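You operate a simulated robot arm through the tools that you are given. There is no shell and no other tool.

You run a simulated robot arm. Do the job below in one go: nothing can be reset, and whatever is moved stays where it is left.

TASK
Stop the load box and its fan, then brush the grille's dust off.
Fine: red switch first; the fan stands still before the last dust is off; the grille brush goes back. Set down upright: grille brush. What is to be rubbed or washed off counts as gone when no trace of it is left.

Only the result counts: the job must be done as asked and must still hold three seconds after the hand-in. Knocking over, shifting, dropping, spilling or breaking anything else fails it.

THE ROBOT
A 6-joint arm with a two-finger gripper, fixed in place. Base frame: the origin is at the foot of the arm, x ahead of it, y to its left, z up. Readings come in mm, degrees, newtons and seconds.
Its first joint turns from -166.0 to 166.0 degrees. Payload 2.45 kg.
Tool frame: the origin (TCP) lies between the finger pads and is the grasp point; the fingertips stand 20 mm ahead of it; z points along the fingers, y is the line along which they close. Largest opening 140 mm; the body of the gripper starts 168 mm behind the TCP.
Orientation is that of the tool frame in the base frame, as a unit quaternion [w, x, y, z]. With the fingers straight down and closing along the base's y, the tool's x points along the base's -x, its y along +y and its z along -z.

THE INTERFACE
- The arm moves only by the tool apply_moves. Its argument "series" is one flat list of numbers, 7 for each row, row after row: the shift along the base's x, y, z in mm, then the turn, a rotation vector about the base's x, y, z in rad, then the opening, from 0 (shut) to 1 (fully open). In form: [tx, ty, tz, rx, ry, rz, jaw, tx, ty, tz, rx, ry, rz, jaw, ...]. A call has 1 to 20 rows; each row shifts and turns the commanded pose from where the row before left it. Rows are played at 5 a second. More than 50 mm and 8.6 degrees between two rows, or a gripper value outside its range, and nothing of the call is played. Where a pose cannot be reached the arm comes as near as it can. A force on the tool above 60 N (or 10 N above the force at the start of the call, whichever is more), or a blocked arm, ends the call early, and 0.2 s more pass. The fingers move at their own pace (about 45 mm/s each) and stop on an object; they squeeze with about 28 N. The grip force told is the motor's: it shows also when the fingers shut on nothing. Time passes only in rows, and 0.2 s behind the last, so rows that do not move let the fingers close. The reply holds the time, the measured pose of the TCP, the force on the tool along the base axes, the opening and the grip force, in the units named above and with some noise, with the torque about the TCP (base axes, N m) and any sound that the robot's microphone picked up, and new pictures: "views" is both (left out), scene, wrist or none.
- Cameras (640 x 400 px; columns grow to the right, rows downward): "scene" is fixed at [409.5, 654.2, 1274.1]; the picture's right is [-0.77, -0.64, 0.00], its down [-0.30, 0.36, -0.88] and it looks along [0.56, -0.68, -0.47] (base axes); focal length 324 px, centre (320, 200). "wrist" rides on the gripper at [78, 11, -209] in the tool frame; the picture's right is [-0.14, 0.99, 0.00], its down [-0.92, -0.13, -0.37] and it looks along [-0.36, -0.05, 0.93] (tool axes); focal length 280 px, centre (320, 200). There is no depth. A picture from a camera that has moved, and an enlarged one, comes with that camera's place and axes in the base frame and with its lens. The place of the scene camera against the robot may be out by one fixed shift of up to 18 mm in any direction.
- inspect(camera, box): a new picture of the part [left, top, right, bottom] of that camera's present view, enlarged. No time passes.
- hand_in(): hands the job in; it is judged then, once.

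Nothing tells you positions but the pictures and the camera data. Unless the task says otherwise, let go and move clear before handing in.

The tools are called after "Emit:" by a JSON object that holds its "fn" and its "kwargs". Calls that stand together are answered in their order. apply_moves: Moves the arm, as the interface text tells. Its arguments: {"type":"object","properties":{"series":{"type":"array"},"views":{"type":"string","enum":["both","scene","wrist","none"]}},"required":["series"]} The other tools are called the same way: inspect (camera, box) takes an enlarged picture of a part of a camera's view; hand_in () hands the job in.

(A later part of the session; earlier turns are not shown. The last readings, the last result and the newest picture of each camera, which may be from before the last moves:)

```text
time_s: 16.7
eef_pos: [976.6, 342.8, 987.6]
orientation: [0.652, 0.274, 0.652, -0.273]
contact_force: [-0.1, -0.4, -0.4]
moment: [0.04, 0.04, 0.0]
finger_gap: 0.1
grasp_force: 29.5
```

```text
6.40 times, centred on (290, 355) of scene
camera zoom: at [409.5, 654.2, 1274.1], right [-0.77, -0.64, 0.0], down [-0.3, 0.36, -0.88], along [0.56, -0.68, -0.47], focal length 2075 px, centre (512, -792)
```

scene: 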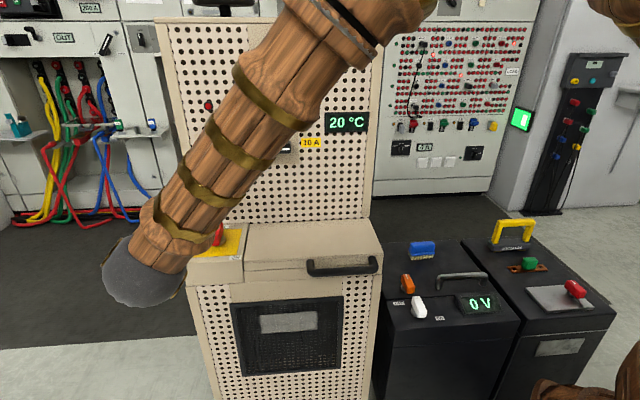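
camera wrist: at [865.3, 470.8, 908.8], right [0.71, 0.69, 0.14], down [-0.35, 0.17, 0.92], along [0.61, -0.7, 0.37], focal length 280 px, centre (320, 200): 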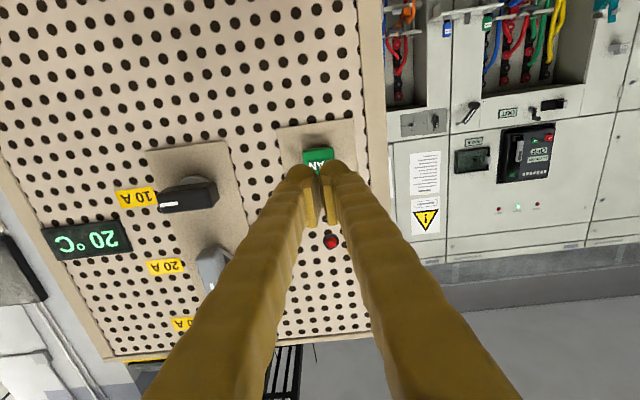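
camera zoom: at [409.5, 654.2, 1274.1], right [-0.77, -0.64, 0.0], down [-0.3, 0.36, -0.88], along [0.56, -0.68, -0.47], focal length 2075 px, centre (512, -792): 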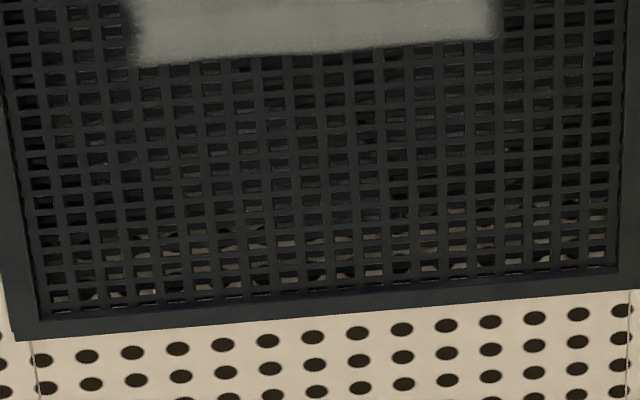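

There may be slight blade movement as it spins down, so I'll recheck later. Now I return the tool to vertical, retreat in front of the box and swing toward the brush.

Emit:
{"fn": "apply_moves", "kwargs": {"series": [-16.5, -10.9, 1, 0.0926, 0.0926, 0, 0, -16.5, -10.9, 1, 0.0926, 0.0926, 0, 0, -16.5, -10.9, 1, 0.0926, 0.0926, 0, 0, -16.5, -10.9, 1, 0.0926, 0.0926, 0, 0, -16.5, -10.9, 1, 0.0926, 0.0926, 0, 0, -16.5, -10.9, 1, 0.0926, 0.0926, 0, 0, -16.5, -10.9, 1, 0.0926, 0.0926, 0, 0, -16.5, -10.9, 1, 0.0926, 0.0926, 0, 0, -16.5, -10.9, 1, 0.0926, 0.0926, 0, 0, -16.5, -10.9, 1, 0.0926, 0.0926, 0, 0, -16.5, -10.9, 1, 0.0926, 0.0926, 0, 0, -16.5, -10.9, 1, 0.0926, 0.0926, 0, 0], "views": "scene"}}

Emit:
{"fn": "inspect", "kwargs": {"camera": "scene", "box": [240, 330, 340, 380]}}

```text
time_s: 19.3
eef_pos: [777.4, 211.3, 1001.0]
orientation: [-0.004, 0.383, 0.924, -0.003]
contact_force: [0.1, 0.4, -0.2]
moment: [0.01, 0.02, 0.01]
finger_gap: 0.0
grasp_force: 29.3
```

scene: 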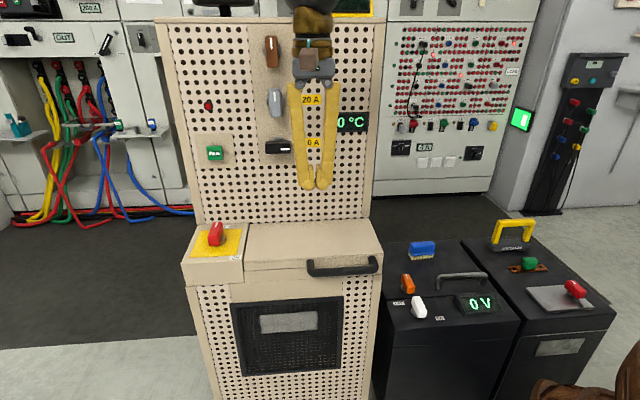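

```text
6.40 times, centred on (290, 355) of scene
camera zoom: at [409.5, 654.2, 1274.1], right [-0.77, -0.64, 0.0], down [-0.3, 0.36, -0.88], along [0.56, -0.68, -0.47], focal length 2075 px, centre (512, -792)
```

zoom: 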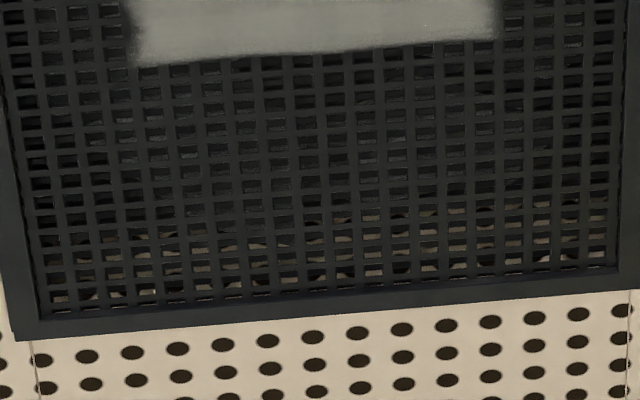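

Red is at OFF. I'll compare the FAN button and meter with their earlier look, then head to the brush.

Emit:
{"fn": "inspect", "kwargs": {"camera": "scene", "box": [180, 80, 250, 180]}}

Emit:
{"fn": "inspect", "kwargs": {"camera": "scene", "box": [310, 0, 380, 50]}}

Emit:
{"fn": "apply_moves", "kwargs": {"series": [-17.7, -28.3, 0, 0, 0, 0.131, 0.6, -17.7, -28.3, 0, 0, 0, 0.131, 0.6, -17.7, -28.3, 0, 0, 0, 0.131, 0.6, -17.7, -28.3, 0, 0, 0, 0.131, 0.6, -17.7, -28.3, 0, 0, 0, 0.131, 0.6, -17.7, -28.3, 0, 0, 0, 0.131, 0.6, -17.7, -28.3, 0, 0, 0, 0.131, 0.6, -17.7, -28.3, 0, 0, 0, 0.131, 0.6, 0, -40, 0, 0, 0, 0.131, 0.6, 8, -40, -10, 0, 0, 0.131, 0.6, 15, -40, -20, 0, 0, 0.131, 0.6, 20, -40, -20, 0, 0, 0.131, 0.6, 20, -40, -20, 0, 0, 0, 0.6, 0, 0, 0, 0, 0, 0, 0.6], "views": "both"}}

Emit:
{"fn": "inspect", "kwargs": {"camera": "scene", "box": [240, 330, 340, 380]}}

```text
4.00 times, centred on (215, 130) of scene
camera zoom: at [409.5, 654.2, 1274.1], right [-0.77, -0.64, 0.0], down [-0.3, 0.36, -0.88], along [0.56, -0.68, -0.47], focal length 1297 px, centre (740, 480)
```

zoom: 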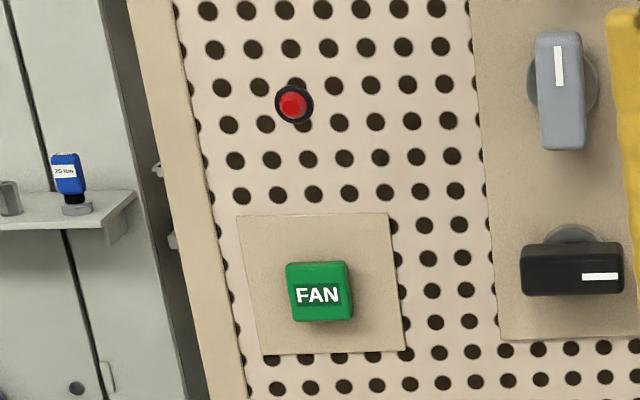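

```text
8.00 times, centred on (345, 25) of scene
camera zoom: at [409.5, 654.2, 1274.1], right [-0.77, -0.64, 0.0], down [-0.3, 0.36, -0.88], along [0.56, -0.68, -0.47], focal length 2594 px, centre (120, 1600)
```

zoom: 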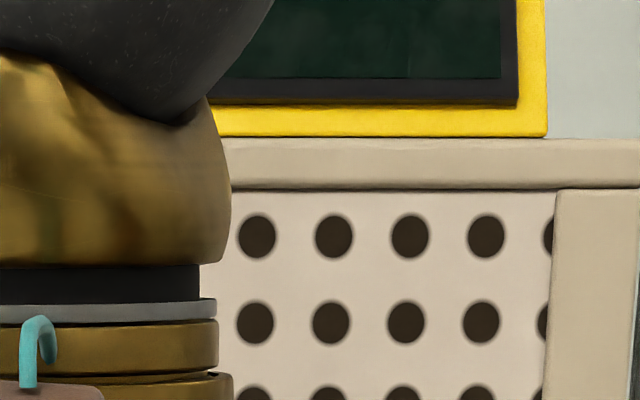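

```text
time_s: 22.3
eef_pos: [699.7, -215.3, 930.0]
orientation: [0.002, -0.383, 0.924, -0.004]
contact_force: [-0.3, 0.4, 0.0]
moment: [-0.01, -0.01, 0.02]
finger_gap: 84.1
grasp_force: 0.0
camera wrist: at [636.7, -261.7, 1137.3], right [-0.6, 0.8, -0.01], down [0.74, 0.56, 0.37], along [0.3, 0.22, -0.93], focal length 280 px, centre (320, 200)
```

scene: 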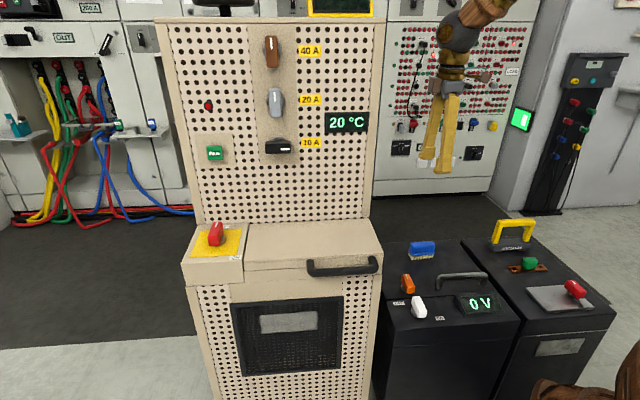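
wrist: 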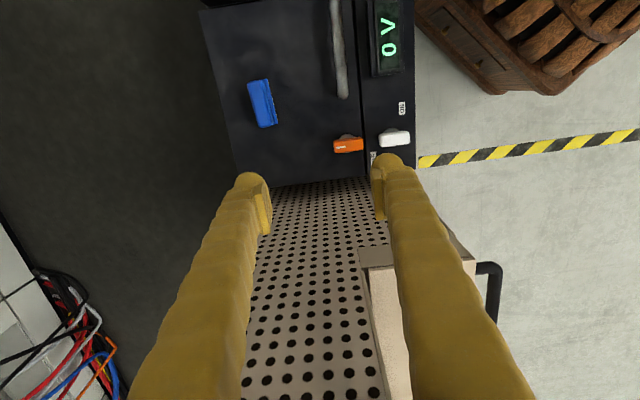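

```text
6.40 times, centred on (290, 355) of scene
camera zoom: at [409.5, 654.2, 1274.1], right [-0.77, -0.64, 0.0], down [-0.3, 0.36, -0.88], along [0.56, -0.68, -0.47], focal length 2075 px, centre (512, -792)
```

zoom: 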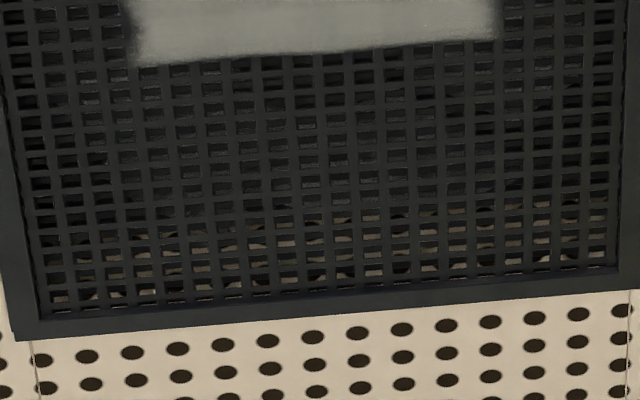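

The meter is blank and the switch is at OFF. I'll zoom in on the brush from above.

Emit:
{"fn": "inspect", "kwargs": {"camera": "wrist", "box": [210, 60, 310, 140]}}

Emit:
{"fn": "inspect", "kwargs": {"camera": "wrist", "box": [190, 0, 430, 190]}}

```text
5.00 times, centred on (260, 100) of wrist
camera zoom: at [636.7, -261.7, 1137.3], right [-0.6, 0.8, -0.01], down [0.74, 0.56, 0.37], along [0.3, 0.22, -0.93], focal length 1402 px, centre (620, 700)
```

zoom: 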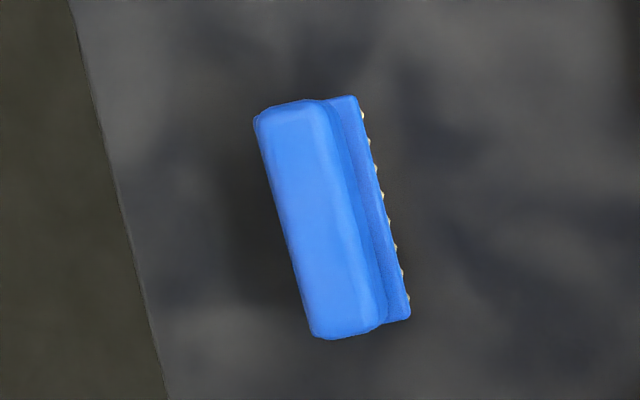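

```text
2.11 times, centred on (310, 95) of wrist
camera zoom: at [636.7, -261.7, 1137.3], right [-0.6, 0.8, -0.01], down [0.74, 0.56, 0.37], along [0.3, 0.22, -0.93], focal length 590 px, centre (341, 421)
```

zoom: 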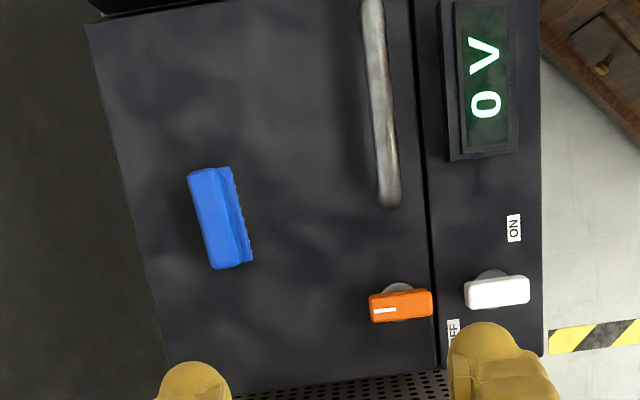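

The brush top is near (733, -340, 545), long axis about 48°, block about 28 x 84 mm. I'll move above it with the yaw aligned and verify.

Emit:
{"fn": "apply_moves", "kwargs": {"series": [5.5, -20.8, -38, 0, 0, 0.05, 0.6, 5.5, -20.8, -38, 0, 0, 0, 0.6, 5.5, -20.8, -38, 0, 0, 0, 0.6, 5.5, -20.8, -38, 0, 0, 0, 0.6, 5.5, -20.8, -38, 0, 0, 0, 0.6, 5.5, -20.8, -38, 0, 0, 0, 0.6, 0, 0, 0, 0, 0, 0, 0.6], "views": "both"}}

Emit:
{"fn": "inspect", "kwargs": {"camera": "wrist", "box": [220, 100, 400, 260]}}

Emit:
{"fn": "inspect", "kwargs": {"camera": "scene", "box": [380, 190, 480, 270]}}

```text
time_s: 23.9
eef_pos: [732.6, -340.5, 701.5]
orientation: [0.002, -0.405, 0.914, -0.005]
contact_force: [-0.3, -0.2, 0.1]
moment: [-0.02, 0.0, 0.01]
finger_gap: 84.2
grasp_force: 0.1
camera wrist: at [671.2, -389.8, 909.7], right [-0.64, 0.77, -0.01], down [0.71, 0.6, 0.37], along [0.29, 0.23, -0.93], focal length 280 px, centre (320, 200)
```

scene: 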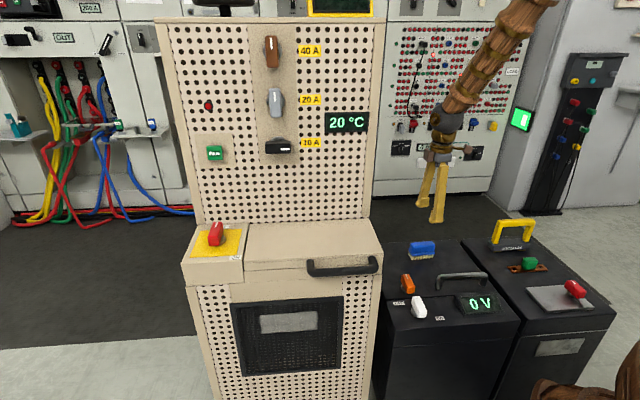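
wrist: 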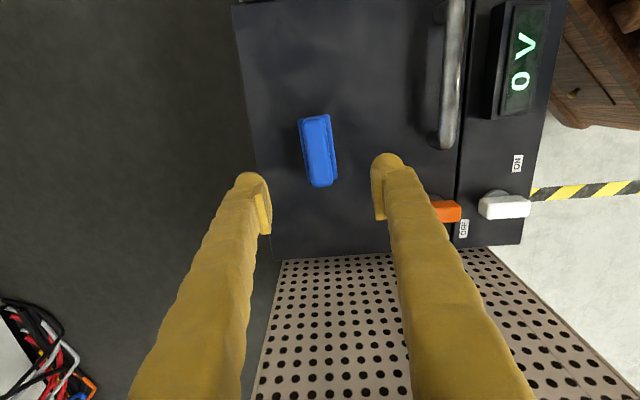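

```text
2.50 times, centred on (310, 180) of wrist
camera zoom: at [671.2, -389.8, 909.7], right [-0.64, 0.77, -0.01], down [0.71, 0.6, 0.37], along [0.29, 0.23, -0.93], focal length 701 px, centre (345, 250)
```

zoom: 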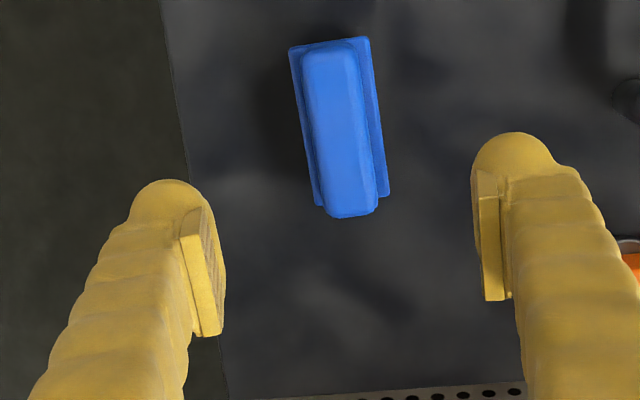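

```text
5.00 times, centred on (430, 230) of scene
camera zoom: at [409.5, 654.2, 1274.1], right [-0.77, -0.64, 0.0], down [-0.3, 0.36, -0.88], along [0.56, -0.68, -0.47], focal length 1621 px, centre (-230, 50)
```

zoom: 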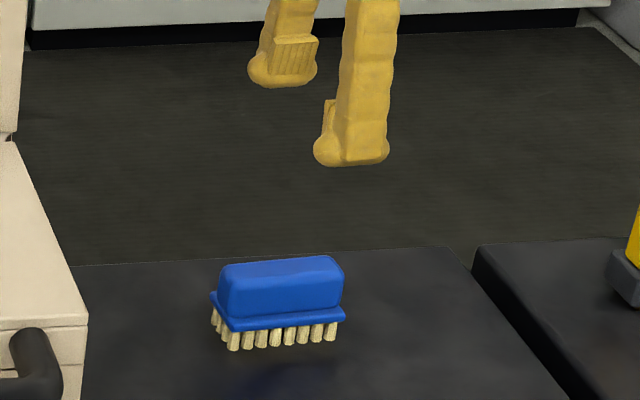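

The brush is centred under the gripper and aligned. I'll descend to grip the block just above its flange.

Emit:
{"fn": "apply_moves", "kwargs": {"series": [-0.5, -0.5, -40, 0, 0, 0, 0.6, -0.5, -0.5, -40, 0, 0, 0, 0.6, 0, -0.5, -40, 0, 0, 0, 0.6, 0, 0, -30, 0, 0, 0, 0.6, 0, 0, -10, 0, 0, 0, 0.6, 0, 0, 0, 0, 0, 0, 0.6], "views": "both"}}

Emit:
{"fn": "inspect", "kwargs": {"camera": "wrist", "box": [220, 100, 400, 260]}}

Emit:
{"fn": "inspect", "kwargs": {"camera": "scene", "box": [380, 210, 460, 270]}}

```text
time_s: 25.3
eef_pos: [731.7, -340.4, 541.3]
orientation: [0.001, -0.406, 0.914, -0.005]
contact_force: [-0.7, 0.2, -0.7]
moment: [0.0, -0.04, 0.03]
finger_gap: 83.9
grasp_force: 0.2
camera wrist: at [670.2, -390.6, 749.8], right [-0.64, 0.77, -0.01], down [0.71, 0.6, 0.37], along [0.29, 0.23, -0.93], focal length 280 px, centre (320, 200)
```

scene: 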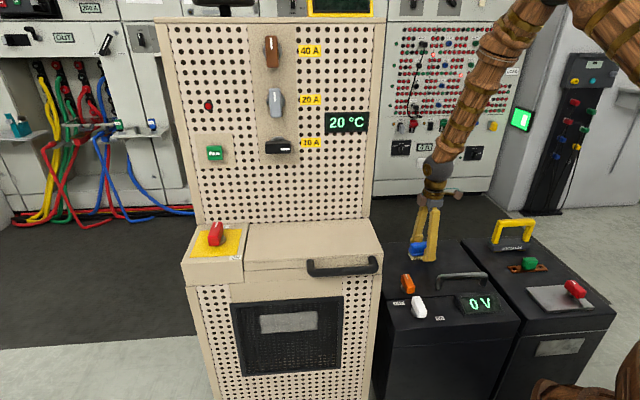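
wrist: 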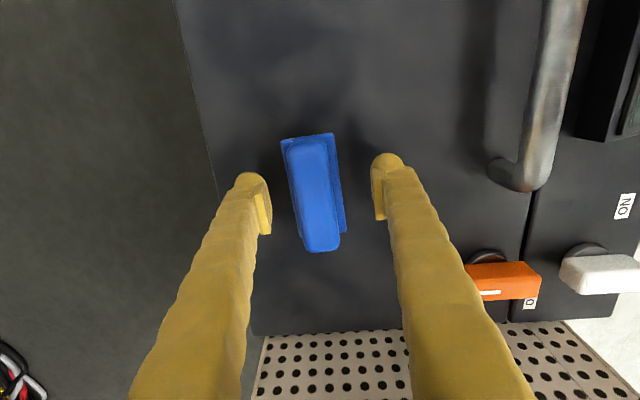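

```text
2.50 times, centred on (310, 180) of wrist
camera zoom: at [670.2, -390.6, 749.8], right [-0.64, 0.77, -0.01], down [0.71, 0.6, 0.37], along [0.29, 0.23, -0.93], focal length 701 px, centre (345, 250)
```

zoom: 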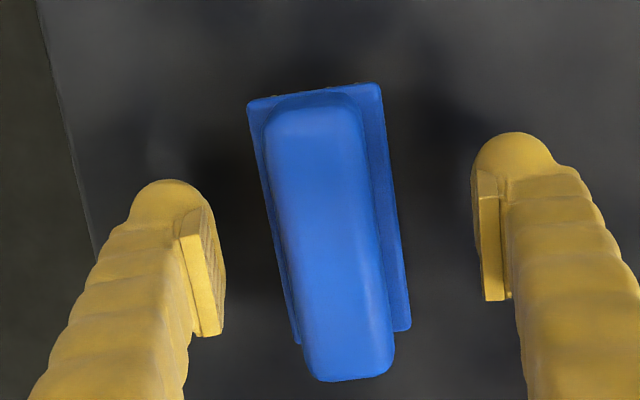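

```text
6.67 times, centred on (420, 240) of scene
camera zoom: at [409.5, 654.2, 1274.1], right [-0.77, -0.64, 0.0], down [-0.3, 0.36, -0.88], along [0.56, -0.68, -0.47], focal length 2161 px, centre (-347, -67)
```

zoom: 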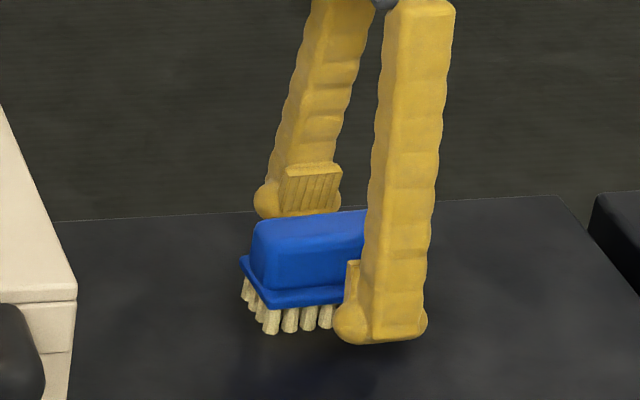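

The fingers straddle the block with the tips just above the flange. I'll trim position by about 2 mm and close.

Emit:
{"fn": "apply_moves", "kwargs": {"series": [0.8, -2.4, -1, 0, 0, 0, 0.6, 0, 0, 0, 0, 0, 0, 0, 0, 0, 0, 0, 0, 0, 0, 0, 0, 0, 0, 0, 0, 0, 0, 0, 0, 0, 0, 0, 0, 0, 0, 0, 0, 0, 0, 0, 0, 0, 0, 0, 0, 0, 0], "views": "both"}}

Emit:
{"fn": "inspect", "kwargs": {"camera": "wrist", "box": [220, 100, 400, 260]}}

Emit:
{"fn": "inspect", "kwargs": {"camera": "scene", "box": [380, 210, 460, 270]}}

```text
time_s: 26.5
eef_pos: [733.3, -343.4, 544.4]
orientation: [0.002, -0.406, 0.914, -0.006]
contact_force: [-4.7, 5.2, 30.3]
moment: [0.52, 0.51, 0.07]
finger_gap: 29.0
grasp_force: 26.7
stopped in row 6: the force on the tool passed its limit at 69 N (the readings are from after the stop); the commanded pose is now the measured one
camera wrist: at [671.8, -393.1, 752.8], right [-0.64, 0.77, -0.01], down [0.71, 0.6, 0.37], along [0.29, 0.23, -0.93], focal length 280 px, centre (320, 200)
```

scene: 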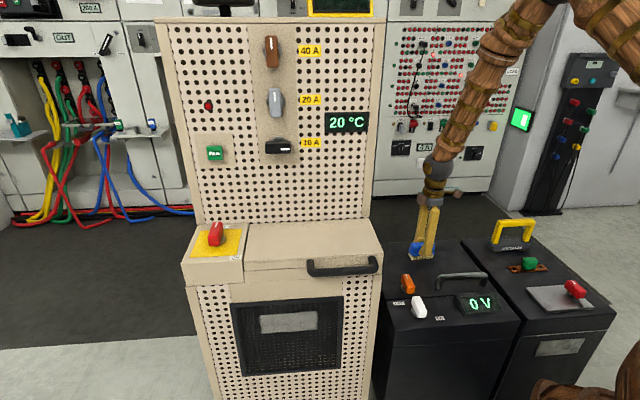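
wrist: 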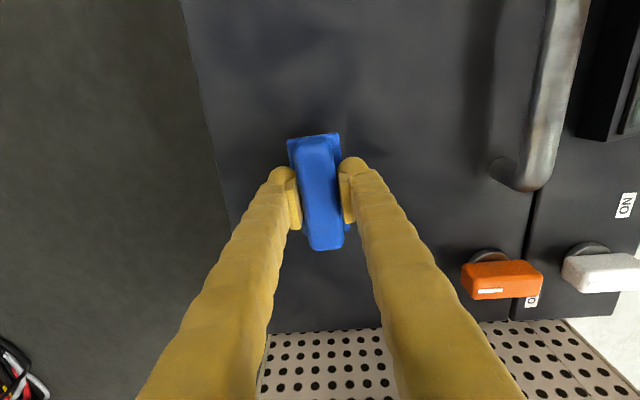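

```text
2.50 times, centred on (310, 180) of wrist
camera zoom: at [671.8, -393.1, 752.8], right [-0.64, 0.77, -0.01], down [0.71, 0.6, 0.37], along [0.29, 0.23, -0.93], focal length 701 px, centre (345, 250)
```

zoom: 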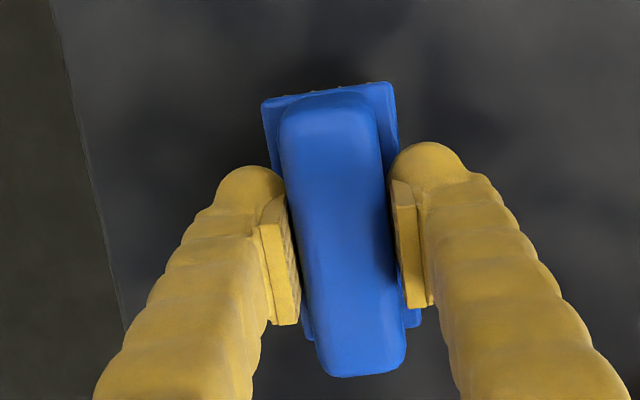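

```text
6.67 times, centred on (420, 240) of scene
camera zoom: at [409.5, 654.2, 1274.1], right [-0.77, -0.64, 0.0], down [-0.3, 0.36, -0.88], along [0.56, -0.68, -0.47], focal length 2161 px, centre (-347, -67)
```

zoom: 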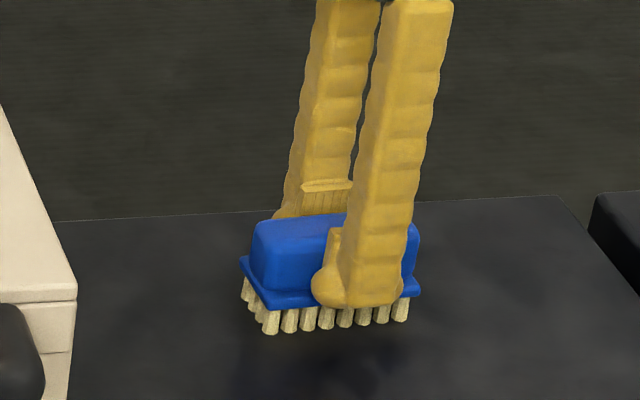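

The grip is closed on the block (gap 29 mm). The tips lightly pressed the flange, which caused the force stop. Now I lift straight up and check.

Emit:
{"fn": "apply_moves", "kwargs": {"series": [0, 0, 5, 0, 0, 0, 0, 0, 0, 15, 0, 0, 0, 0, 0, 0, 40, 0, 0, 0, 0, 0, 0, 45, 0, 0, 0, 0, 0, 0, 45, 0, 0, 0, 0, 0, 0, 0, 0, 0, 0, 0], "views": "both"}}

Emit:
{"fn": "inspect", "kwargs": {"camera": "wrist", "box": [220, 100, 400, 260]}}

Emit:
{"fn": "inspect", "kwargs": {"camera": "scene", "box": [380, 170, 480, 250]}}

Emit:
{"fn": "inspect", "kwargs": {"camera": "scene", "box": [240, 330, 340, 380]}}

```text
time_s: 27.9
eef_pos: [733.1, -343.3, 694.1]
orientation: [0.001, -0.407, 0.914, -0.005]
contact_force: [0.3, -0.4, -1.0]
moment: [-0.01, 0.0, 0.05]
finger_gap: 29.0
grasp_force: 27.5
camera wrist: at [671.9, -393.3, 901.7], right [-0.64, 0.77, -0.01], down [0.71, 0.6, 0.37], along [0.29, 0.23, -0.93], focal length 280 px, centre (320, 200)
```

scene: 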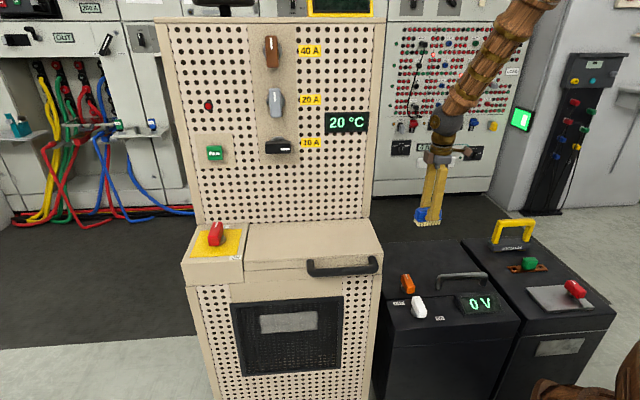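
wrist: 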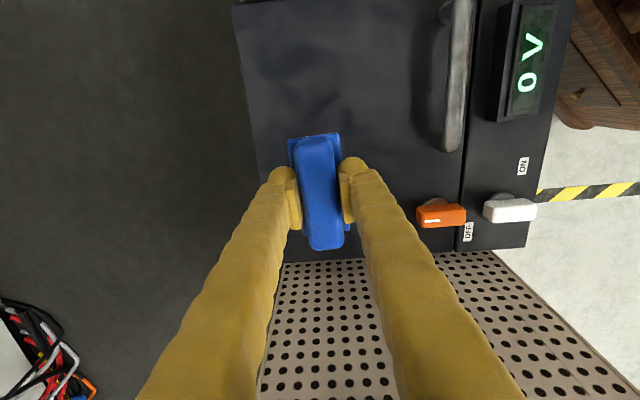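

```text
2.50 times, centred on (310, 180) of wrist
camera zoom: at [671.9, -393.3, 901.7], right [-0.64, 0.77, -0.01], down [0.71, 0.6, 0.37], along [0.29, 0.23, -0.93], focal length 701 px, centre (345, 250)
```

zoom: 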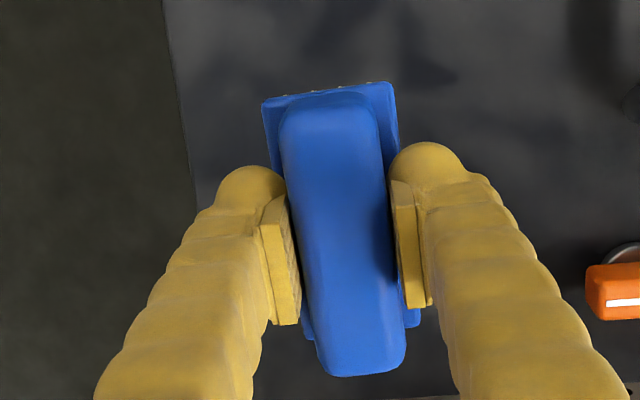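

```text
5.00 times, centred on (430, 210) of scene
camera zoom: at [409.5, 654.2, 1274.1], right [-0.77, -0.64, 0.0], down [-0.3, 0.36, -0.88], along [0.56, -0.68, -0.47], focal length 1621 px, centre (-230, 150)
```

zoom: 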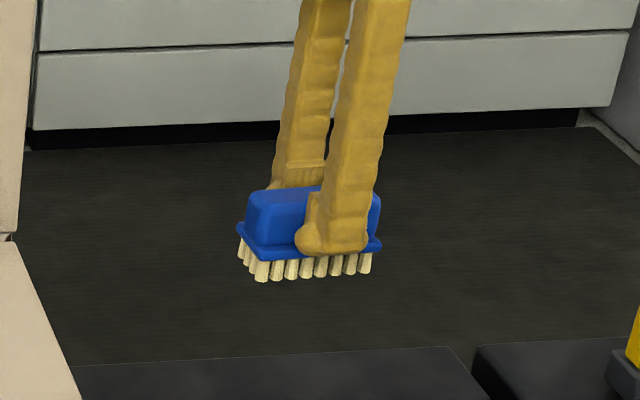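

```text
6.40 times, centred on (290, 355) of scene
camera zoom: at [409.5, 654.2, 1274.1], right [-0.77, -0.64, 0.0], down [-0.3, 0.36, -0.88], along [0.56, -0.68, -0.47], focal length 2075 px, centre (512, -792)
```

zoom: 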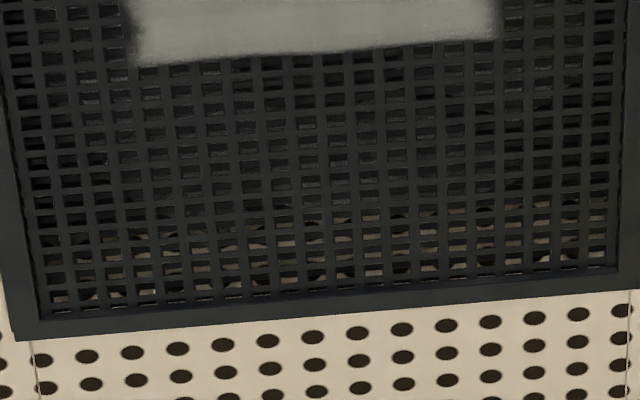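

The brush is held firmly and square. The grille view hasn't changed since 22 s, so the fan has stopped. I'll carry the brush up and around to the front of the box, yawing back toward it.

Emit:
{"fn": "apply_moves", "kwargs": {"series": [0, 0, 41.5, 0, 0, 0, 0, 0, 0, 41.5, 0, 0, 0, 0, 0, 0, 41.5, 0, 0, 0, 0, 0, 0, 41.5, 0, 0, 0, 0, -13.93, 38.1, 0, 0, 0, -0.131, 0, -13.93, 38.1, 0, 0, 0, -0.131, 0, -13.93, 38.1, 0, 0, 0, -0.131, 0, -13.93, 38.1, 0, 0, 0, -0.131, 0, -13.93, 38.1, 0, 0, 0, -0.131, 0, -13.93, 38.1, 0, 0, 0, -0.131, 0, -13.93, 38.1, 0, 0, 0, -0.131, 0, -13.93, 38.1, 0, 0, 0, -0.131, 0, -13.93, 38.1, 0, 0, 0, -0.131, 0], "views": "scene"}}

```text
time_s: 30.7
eef_pos: [608.7, 0.7, 860.9]
orientation: [-0.001, 0.172, 0.985, -0.005]
contact_force: [0.2, -0.3, -0.8]
moment: [0.0, 0.0, -0.01]
finger_gap: 28.5
grasp_force: 28.2
```

scene: 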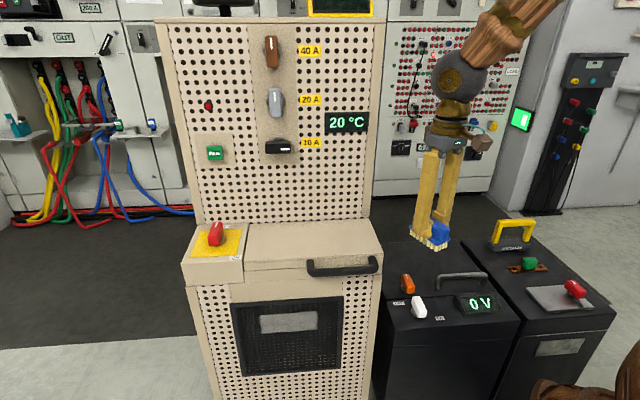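

All good so far. I'll move in front of the box and tilt the tool horizontal so the bristles face the grille, still well clear of it.

Emit:
{"fn": "apply_moves", "kwargs": {"series": [6.19, 41.5, 0, 0, 0, -0.131, 0, 6.19, 41.5, 0, 0, 0, -0.131, 0, 6.19, 41.5, 0, 0, 0, -0.131, 0, 6.19, 41.5, 0, 0, 0, -0.049, 0, 6.19, 41.5, 0, 0, 0, 0, 0, 6.19, 41.5, 0, 0, 0, 0, 0, 6.19, 41.5, 0, 0, 0, 0, 0, 6.19, 41.5, 0, 0, 0, 0, 0, 6.8, 6.8, -20, -0.0926, -0.0926, 0, 0, 6.8, 6.8, -20, -0.0926, -0.0926, 0, 0, 6.8, 6.8, -20, -0.0926, -0.0926, 0, 0, 6.8, 6.8, -20, -0.0926, -0.0926, 0, 0, 6.8, 6.8, -20, -0.0926, -0.0926, 0, 0, 6.8, 6.8, -20, -0.0926, -0.0926, 0, 0, 6.8, 6.8, -20, -0.0926, -0.0926, 0, 0, 6.8, 6.8, -20, -0.0926, -0.0926, 0, 0, 6.8, 6.8, -20, -0.0926, -0.0926, 0, 0, 6.8, 6.8, -20, -0.0926, -0.0926, 0, 0, 6.8, 6.8, -20, -0.0926, -0.0926, 0, 0, 6.8, 6.8, -20, -0.0926, -0.0926, 0, 0], "views": "both"}}

```text
time_s: 34.9
eef_pos: [739.9, 414.5, 620.9]
orientation: [0.652, 0.274, 0.651, -0.274]
contact_force: [0.3, -1.4, -0.4]
moment: [0.06, 0.04, -0.06]
finger_gap: 28.7
grasp_force: 28.0
camera wrist: at [601.4, 570.3, 540.2], right [0.71, 0.69, 0.14], down [-0.35, 0.17, 0.92], along [0.61, -0.7, 0.37], focal length 280 px, centre (320, 200)
```

scene: 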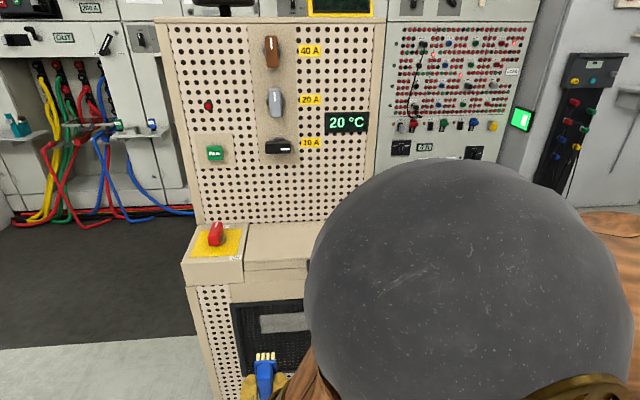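
wrist: 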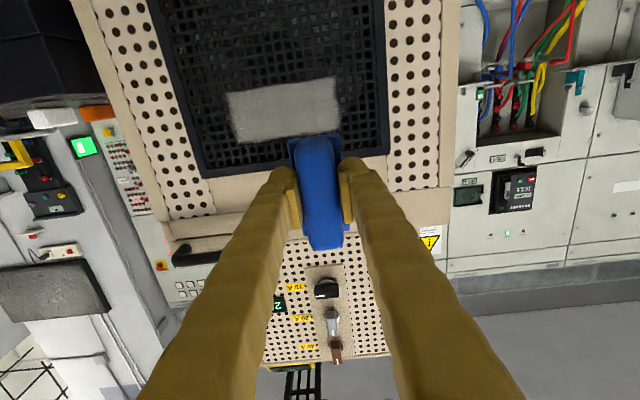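

The tool is horizontal and faces the grille. I'll zoom in to measure the dust patch and frame from here.

Emit:
{"fn": "inspect", "kwargs": {"camera": "wrist", "box": [140, 0, 400, 180]}}

Emit:
{"fn": "inspect", "kwargs": {"camera": "wrist", "box": [210, 60, 360, 160]}}

```text
2.22 times, centred on (270, 90) of wrist
camera zoom: at [601.4, 570.3, 540.2], right [0.71, 0.69, 0.14], down [-0.35, 0.17, 0.92], along [0.61, -0.7, 0.37], focal length 623 px, centre (431, 444)
```

zoom: 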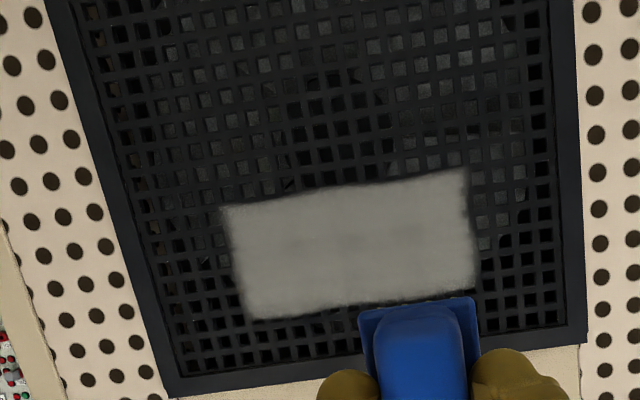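

```text
4.00 times, centred on (285, 110) of wrist
camera zoom: at [601.4, 570.3, 540.2], right [0.71, 0.69, 0.14], down [-0.35, 0.17, 0.92], along [0.61, -0.7, 0.37], focal length 1122 px, centre (460, 560)
```

zoom: 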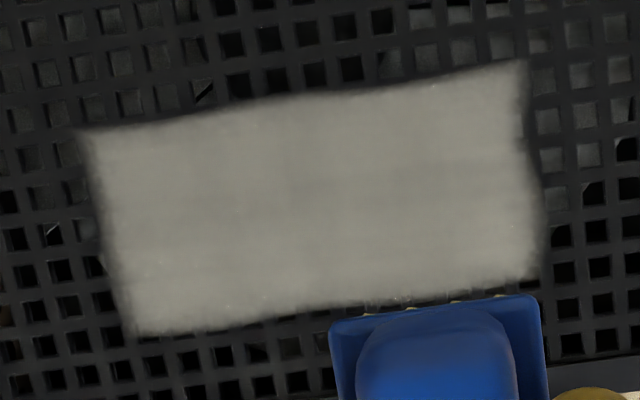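

The dust patch spans roughly 157 x 72 mm, centred near z = 562, on a plane near 435 to 447 along the normal. I'll move in front of its centre, still about 60 mm away, and re-measure.

Emit:
{"fn": "apply_moves", "kwargs": {"series": [13.9, -33.2, -19.7, 0, 0, 0, 0, 13.9, -33.2, -19.7, 0, 0, 0, 0, 13.9, -33.2, -19.7, 0, 0, 0, 0, 0, 0, 0, 0, 0, 0, 0], "views": "both"}}

Emit:
{"fn": "inspect", "kwargs": {"camera": "wrist", "box": [180, 20, 420, 200]}}

```text
time_s: 35.9
eef_pos: [800.2, 333.7, 568.3]
orientation: [0.649, 0.272, 0.653, -0.28]
contact_force: [0.0, 0.4, -1.4]
moment: [0.0, 0.0, 0.02]
finger_gap: 28.6
grasp_force: 28.2
out of reach, approached as far as the arm can: row 2, 3
camera wrist: at [662.9, 490.0, 489.3], right [0.71, 0.69, 0.12], down [-0.34, 0.18, 0.92], along [0.61, -0.7, 0.36], focal length 280 px, centre (320, 200)
```

scene: 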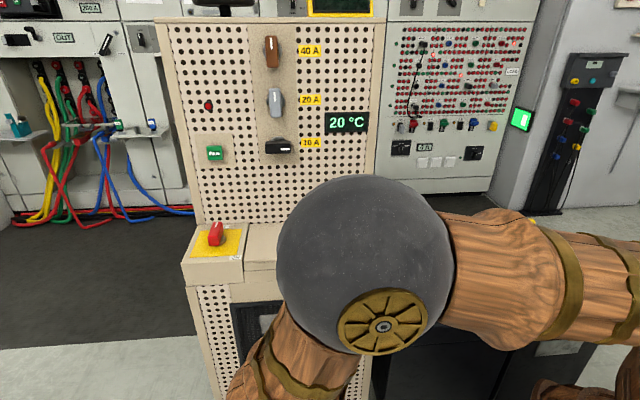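
wrist: 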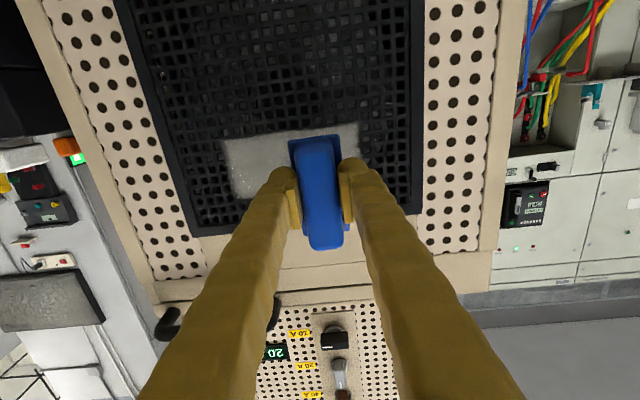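

```text
2.22 times, centred on (300, 110) of wrist
camera zoom: at [662.9, 490.0, 489.3], right [0.71, 0.69, 0.12], down [-0.34, 0.18, 0.92], along [0.61, -0.7, 0.36], focal length 623 px, centre (364, 400)
```

zoom: 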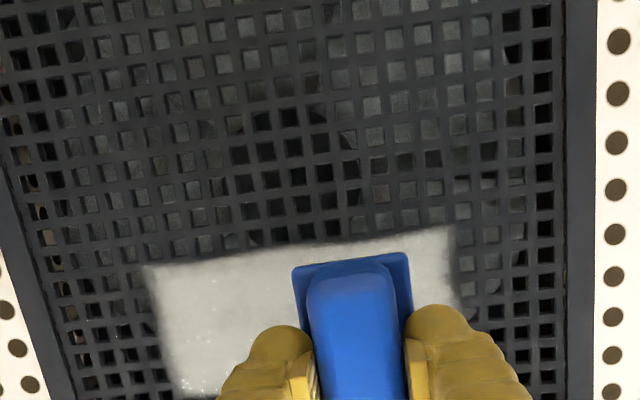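

The arm reports it can't go further in this direction with this wrist posture. I'll look at the arm's configuration before choosing another approach.

Emit:
{"fn": "inspect", "kwargs": {"camera": "scene", "box": [200, 160, 640, 400]}}

Emit:
{"fn": "inspect", "kwargs": {"camera": "scene", "box": [210, 290, 330, 400]}}

```text
1.45 times, centred on (420, 280) of scene
camera zoom: at [409.5, 654.2, 1274.1], right [-0.77, -0.64, 0.0], down [-0.3, 0.36, -0.88], along [0.56, -0.68, -0.47], focal length 472 px, centre (174, 84)
```

zoom: 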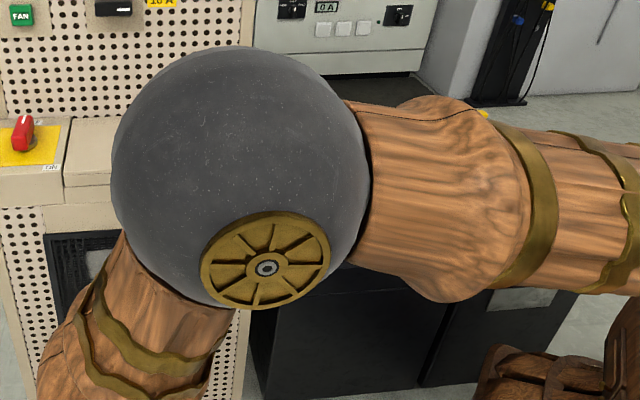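

```text
3.64 times, centred on (270, 345) of scene
camera zoom: at [409.5, 654.2, 1274.1], right [-0.77, -0.64, 0.0], down [-0.3, 0.36, -0.88], along [0.56, -0.68, -0.47], focal length 1179 px, centre (502, -327)
```

zoom: 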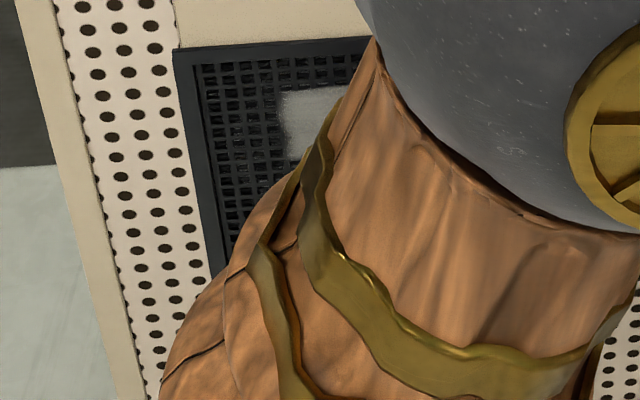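

The last joint is most likely near its limit with this roll. Rolling the tool about its own axis so the brush's long side lies horizontal should free it. I'll back off 50 mm and roll 90°.

Emit:
{"fn": "apply_moves", "kwargs": {"series": [-17.7, 17.7, 0, -0.0926, 0.0926, 0, 0, -17.7, 17.7, 0, -0.0926, 0.0926, 0, 0, 0, 0, 0, -0.0926, 0.0926, 0, 0, 0, 0, 0, -0.0926, 0.0926, 0, 0, 0, 0, 0, -0.0926, 0.0926, 0, 0, 0, 0, 0, -0.0926, 0.0926, 0, 0, 0, 0, 0, -0.0926, 0.0926, 0, 0, 0, 0, 0, -0.0926, 0.0926, 0, 0, 0, 0, 0, -0.0926, 0.0926, 0, 0, 0, 0, 0, -0.0926, 0.0926, 0, 0, 0, 0, 0, -0.0926, 0.0926, 0, 0, 0, 0, 0, -0.0926, 0.0926, 0, 0, 0, 0, 0, 0, 0, 0, 0], "views": "both"}}

Emit:
{"fn": "inspect", "kwargs": {"camera": "wrist", "box": [180, 60, 460, 240]}}

```text
time_s: 38.7
eef_pos: [763.7, 368.0, 568.1]
orientation: [-0.27, 0.27, -0.65, 0.657]
contact_force: [0.3, -0.2, -0.6]
moment: [0.02, 0.0, -0.02]
finger_gap: 28.8
grasp_force: 28.5
camera wrist: at [561.8, 460.7, 553.9], right [0.1, 0.09, -0.99], down [0.39, 0.91, 0.12], along [0.92, -0.4, 0.06], focal length 280 px, centre (320, 200)
```

scene: 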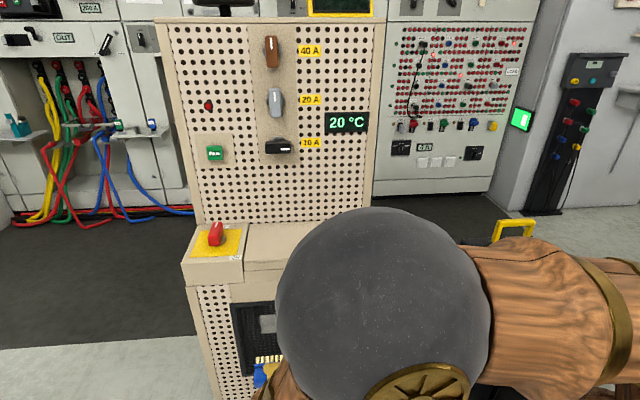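
wrist: 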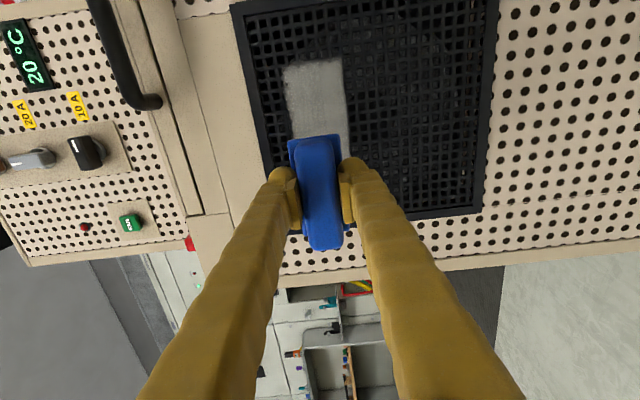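

```text
2.22 times, centred on (320, 150) of wrist
camera zoom: at [561.8, 460.7, 553.9], right [0.1, 0.09, -0.99], down [0.39, 0.91, 0.12], along [0.92, -0.4, 0.06], focal length 623 px, centre (320, 311)
```

zoom: 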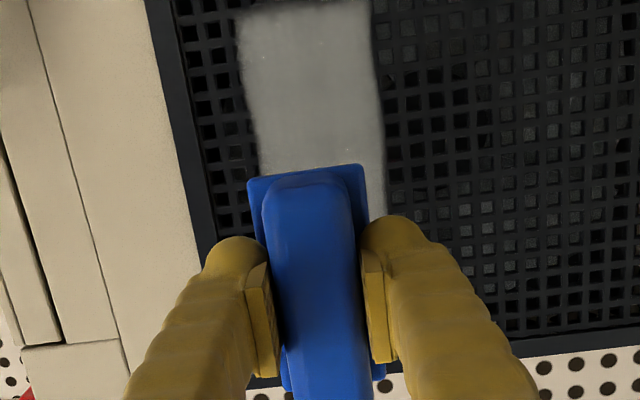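

Reach is fine with this roll, and the brush lies horizontal in front of the patch. I'll move to the patch centre, about 20 to 40 mm short of contact.

Emit:
{"fn": "apply_moves", "kwargs": {"series": [15.3, -27.1, -2, 0, 0, 0, 0, 15.3, -27.1, -2, 0, 0, 0, 0, 15.3, -27.1, -2, 0, 0, 0, 0, 0, 0, 0, 0, 0, 0, 0], "views": "both"}}

Emit:
{"fn": "inspect", "kwargs": {"camera": "wrist", "box": [220, 60, 440, 220]}}

Emit:
{"fn": "inspect", "kwargs": {"camera": "scene", "box": [220, 280, 350, 380]}}

```text
time_s: 39.7
eef_pos: [810.6, 288.0, 561.5]
orientation: [-0.272, 0.27, -0.649, 0.657]
contact_force: [0.2, 0.4, -1.2]
moment: [0.0, 0.02, 0.04]
finger_gap: 28.8
grasp_force: 27.9
camera wrist: at [608.0, 379.6, 548.0], right [0.1, 0.09, -0.99], down [0.39, 0.91, 0.12], along [0.92, -0.4, 0.06], focal length 280 px, centre (320, 200)
```

scene: 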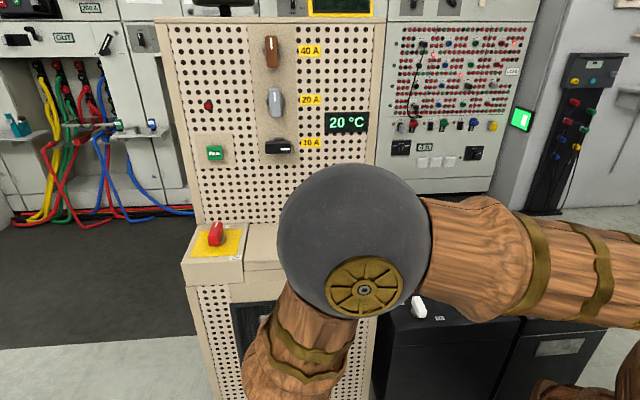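
wrist: 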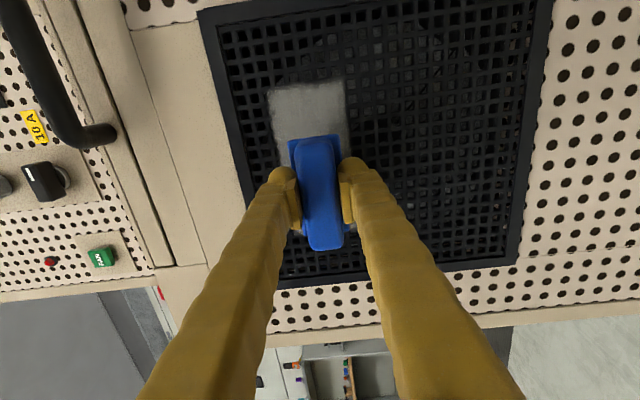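

```text
2.50 times, centred on (330, 140) of wrist
camera zoom: at [608.0, 379.6, 548.0], right [0.1, 0.09, -0.99], down [0.39, 0.91, 0.12], along [0.92, -0.4, 0.06], focal length 701 px, centre (295, 350)
```

zoom: 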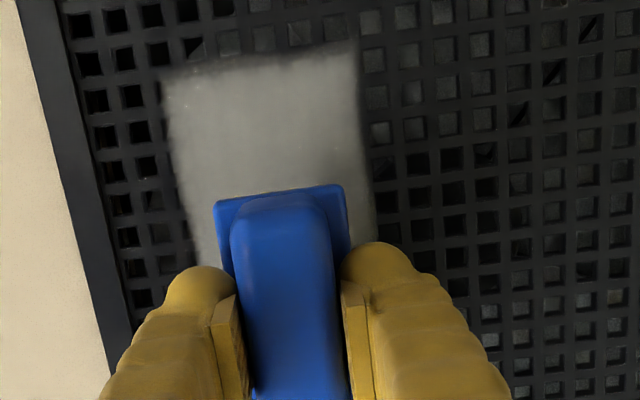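

```text
4.00 times, centred on (285, 330) of scene
camera zoom: at [409.5, 654.2, 1274.1], right [-0.77, -0.64, 0.0], down [-0.3, 0.36, -0.88], along [0.56, -0.68, -0.47], focal length 1297 px, centre (460, -320)
```

zoom: 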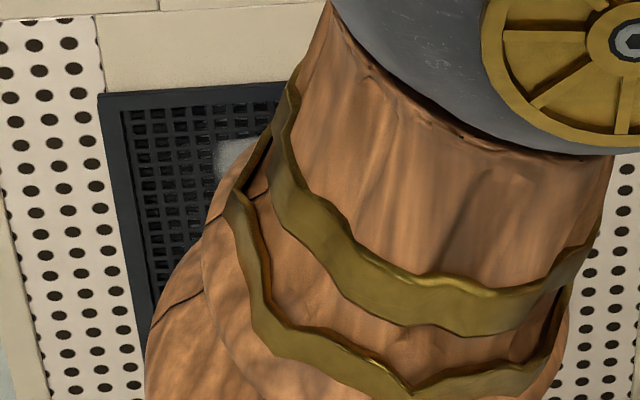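

I'm close to the grille now. I'll advance in 3 mm steps, watching for first contact of the bristles.

Emit:
{"fn": "apply_moves", "kwargs": {"series": [2.12, -2.12, 0, 0, 0, 0, 0, 2.12, -2.12, 0, 0, 0, 0, 0, 2.12, -2.12, 0, 0, 0, 0, 0, 2.12, -2.12, 0, 0, 0, 0, 0, 2.12, -2.12, 0, 0, 0, 0, 0, 2.12, -2.12, 0, 0, 0, 0, 0], "views": "wrist"}}

Emit:
{"fn": "inspect", "kwargs": {"camera": "wrist", "box": [220, 60, 440, 220]}}

```text
time_s: 41.1
eef_pos: [823.6, 275.5, 561.8]
orientation: [-0.272, 0.27, -0.649, 0.657]
contact_force: [0.1, -0.3, -1.5]
moment: [0.03, 0.04, -0.01]
finger_gap: 28.7
grasp_force: 28.6
camera wrist: at [620.4, 367.0, 548.3], right [0.1, 0.09, -0.99], down [0.39, 0.91, 0.12], along [0.92, -0.4, 0.06], focal length 280 px, centre (320, 200)
```

wrist: 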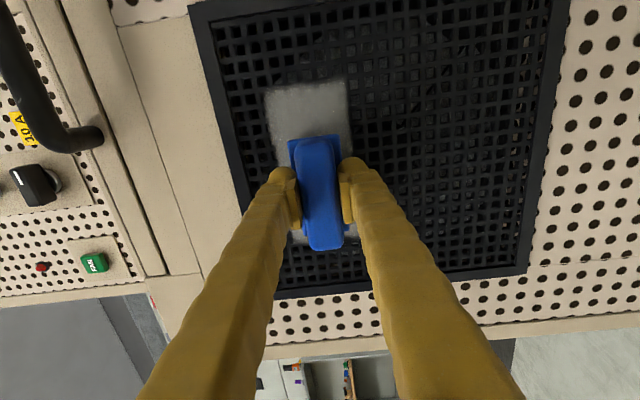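

```text
2.50 times, centred on (330, 140) of wrist
camera zoom: at [620.4, 367.0, 548.3], right [0.1, 0.09, -0.99], down [0.39, 0.91, 0.12], along [0.92, -0.4, 0.06], focal length 701 px, centre (295, 350)
```

zoom: 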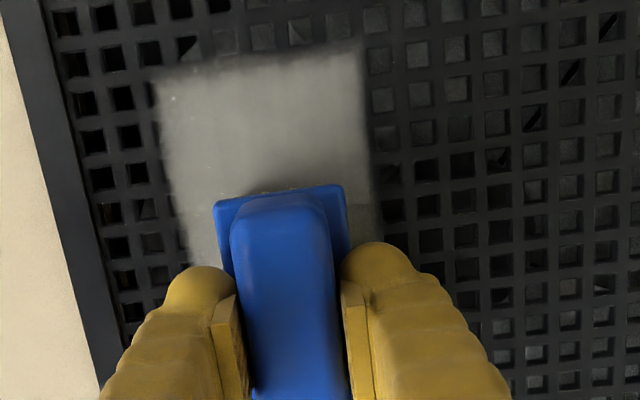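

Emit:
{"fn": "apply_moves", "kwargs": {"series": [1.8, -1.8, 0, 0, 0, 0, 0, 1.8, -1.8, 0, 0, 0, 0, 0, 1.8, -1.8, 0, 0, 0, 0, 0, 1.8, -1.8, 0, 0, 0, 0, 0], "views": "wrist"}}

Emit:
{"fn": "inspect", "kwargs": {"camera": "wrist", "box": [220, 60, 440, 220]}}

```text
time_s: 42.1
eef_pos: [828.2, 271.1, 559.9]
orientation: [-0.272, 0.272, -0.649, 0.657]
contact_force: [-5.7, 4.2, 0.2]
moment: [0.07, 0.08, -0.02]
finger_gap: 28.8
grasp_force: 28.5
stopped in row 4: the force on the tool passed its limit at 70 N (the readings are from after the stop); the commanded pose is now the measured one
camera wrist: at [624.6, 362.6, 547.6], right [0.1, 0.09, -0.99], down [0.39, 0.91, 0.12], along [0.92, -0.4, 0.06], focal length 280 px, centre (320, 200)
```

wrist: 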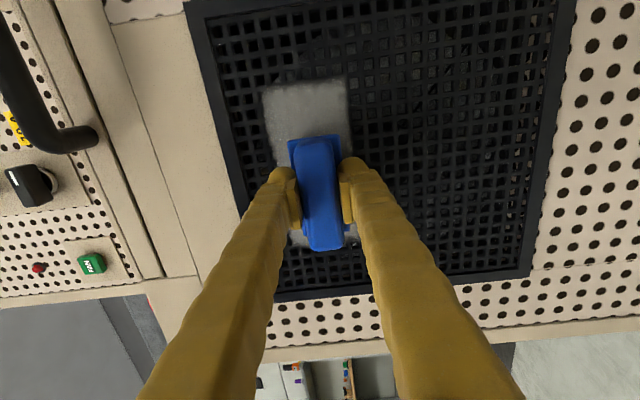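

```text
2.50 times, centred on (330, 140) of wrist
camera zoom: at [624.6, 362.6, 547.6], right [0.1, 0.09, -0.99], down [0.39, 0.91, 0.12], along [0.92, -0.4, 0.06], focal length 701 px, centre (295, 350)
```

zoom: 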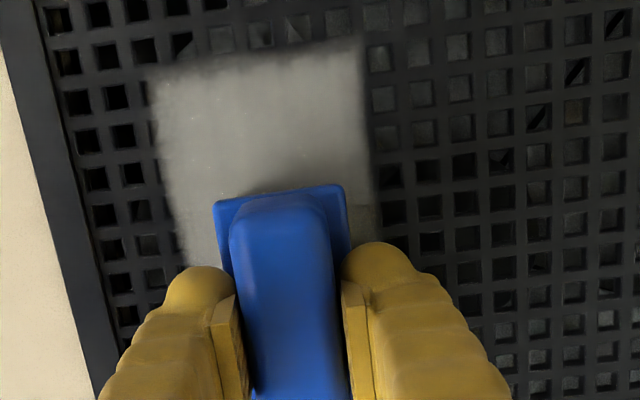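

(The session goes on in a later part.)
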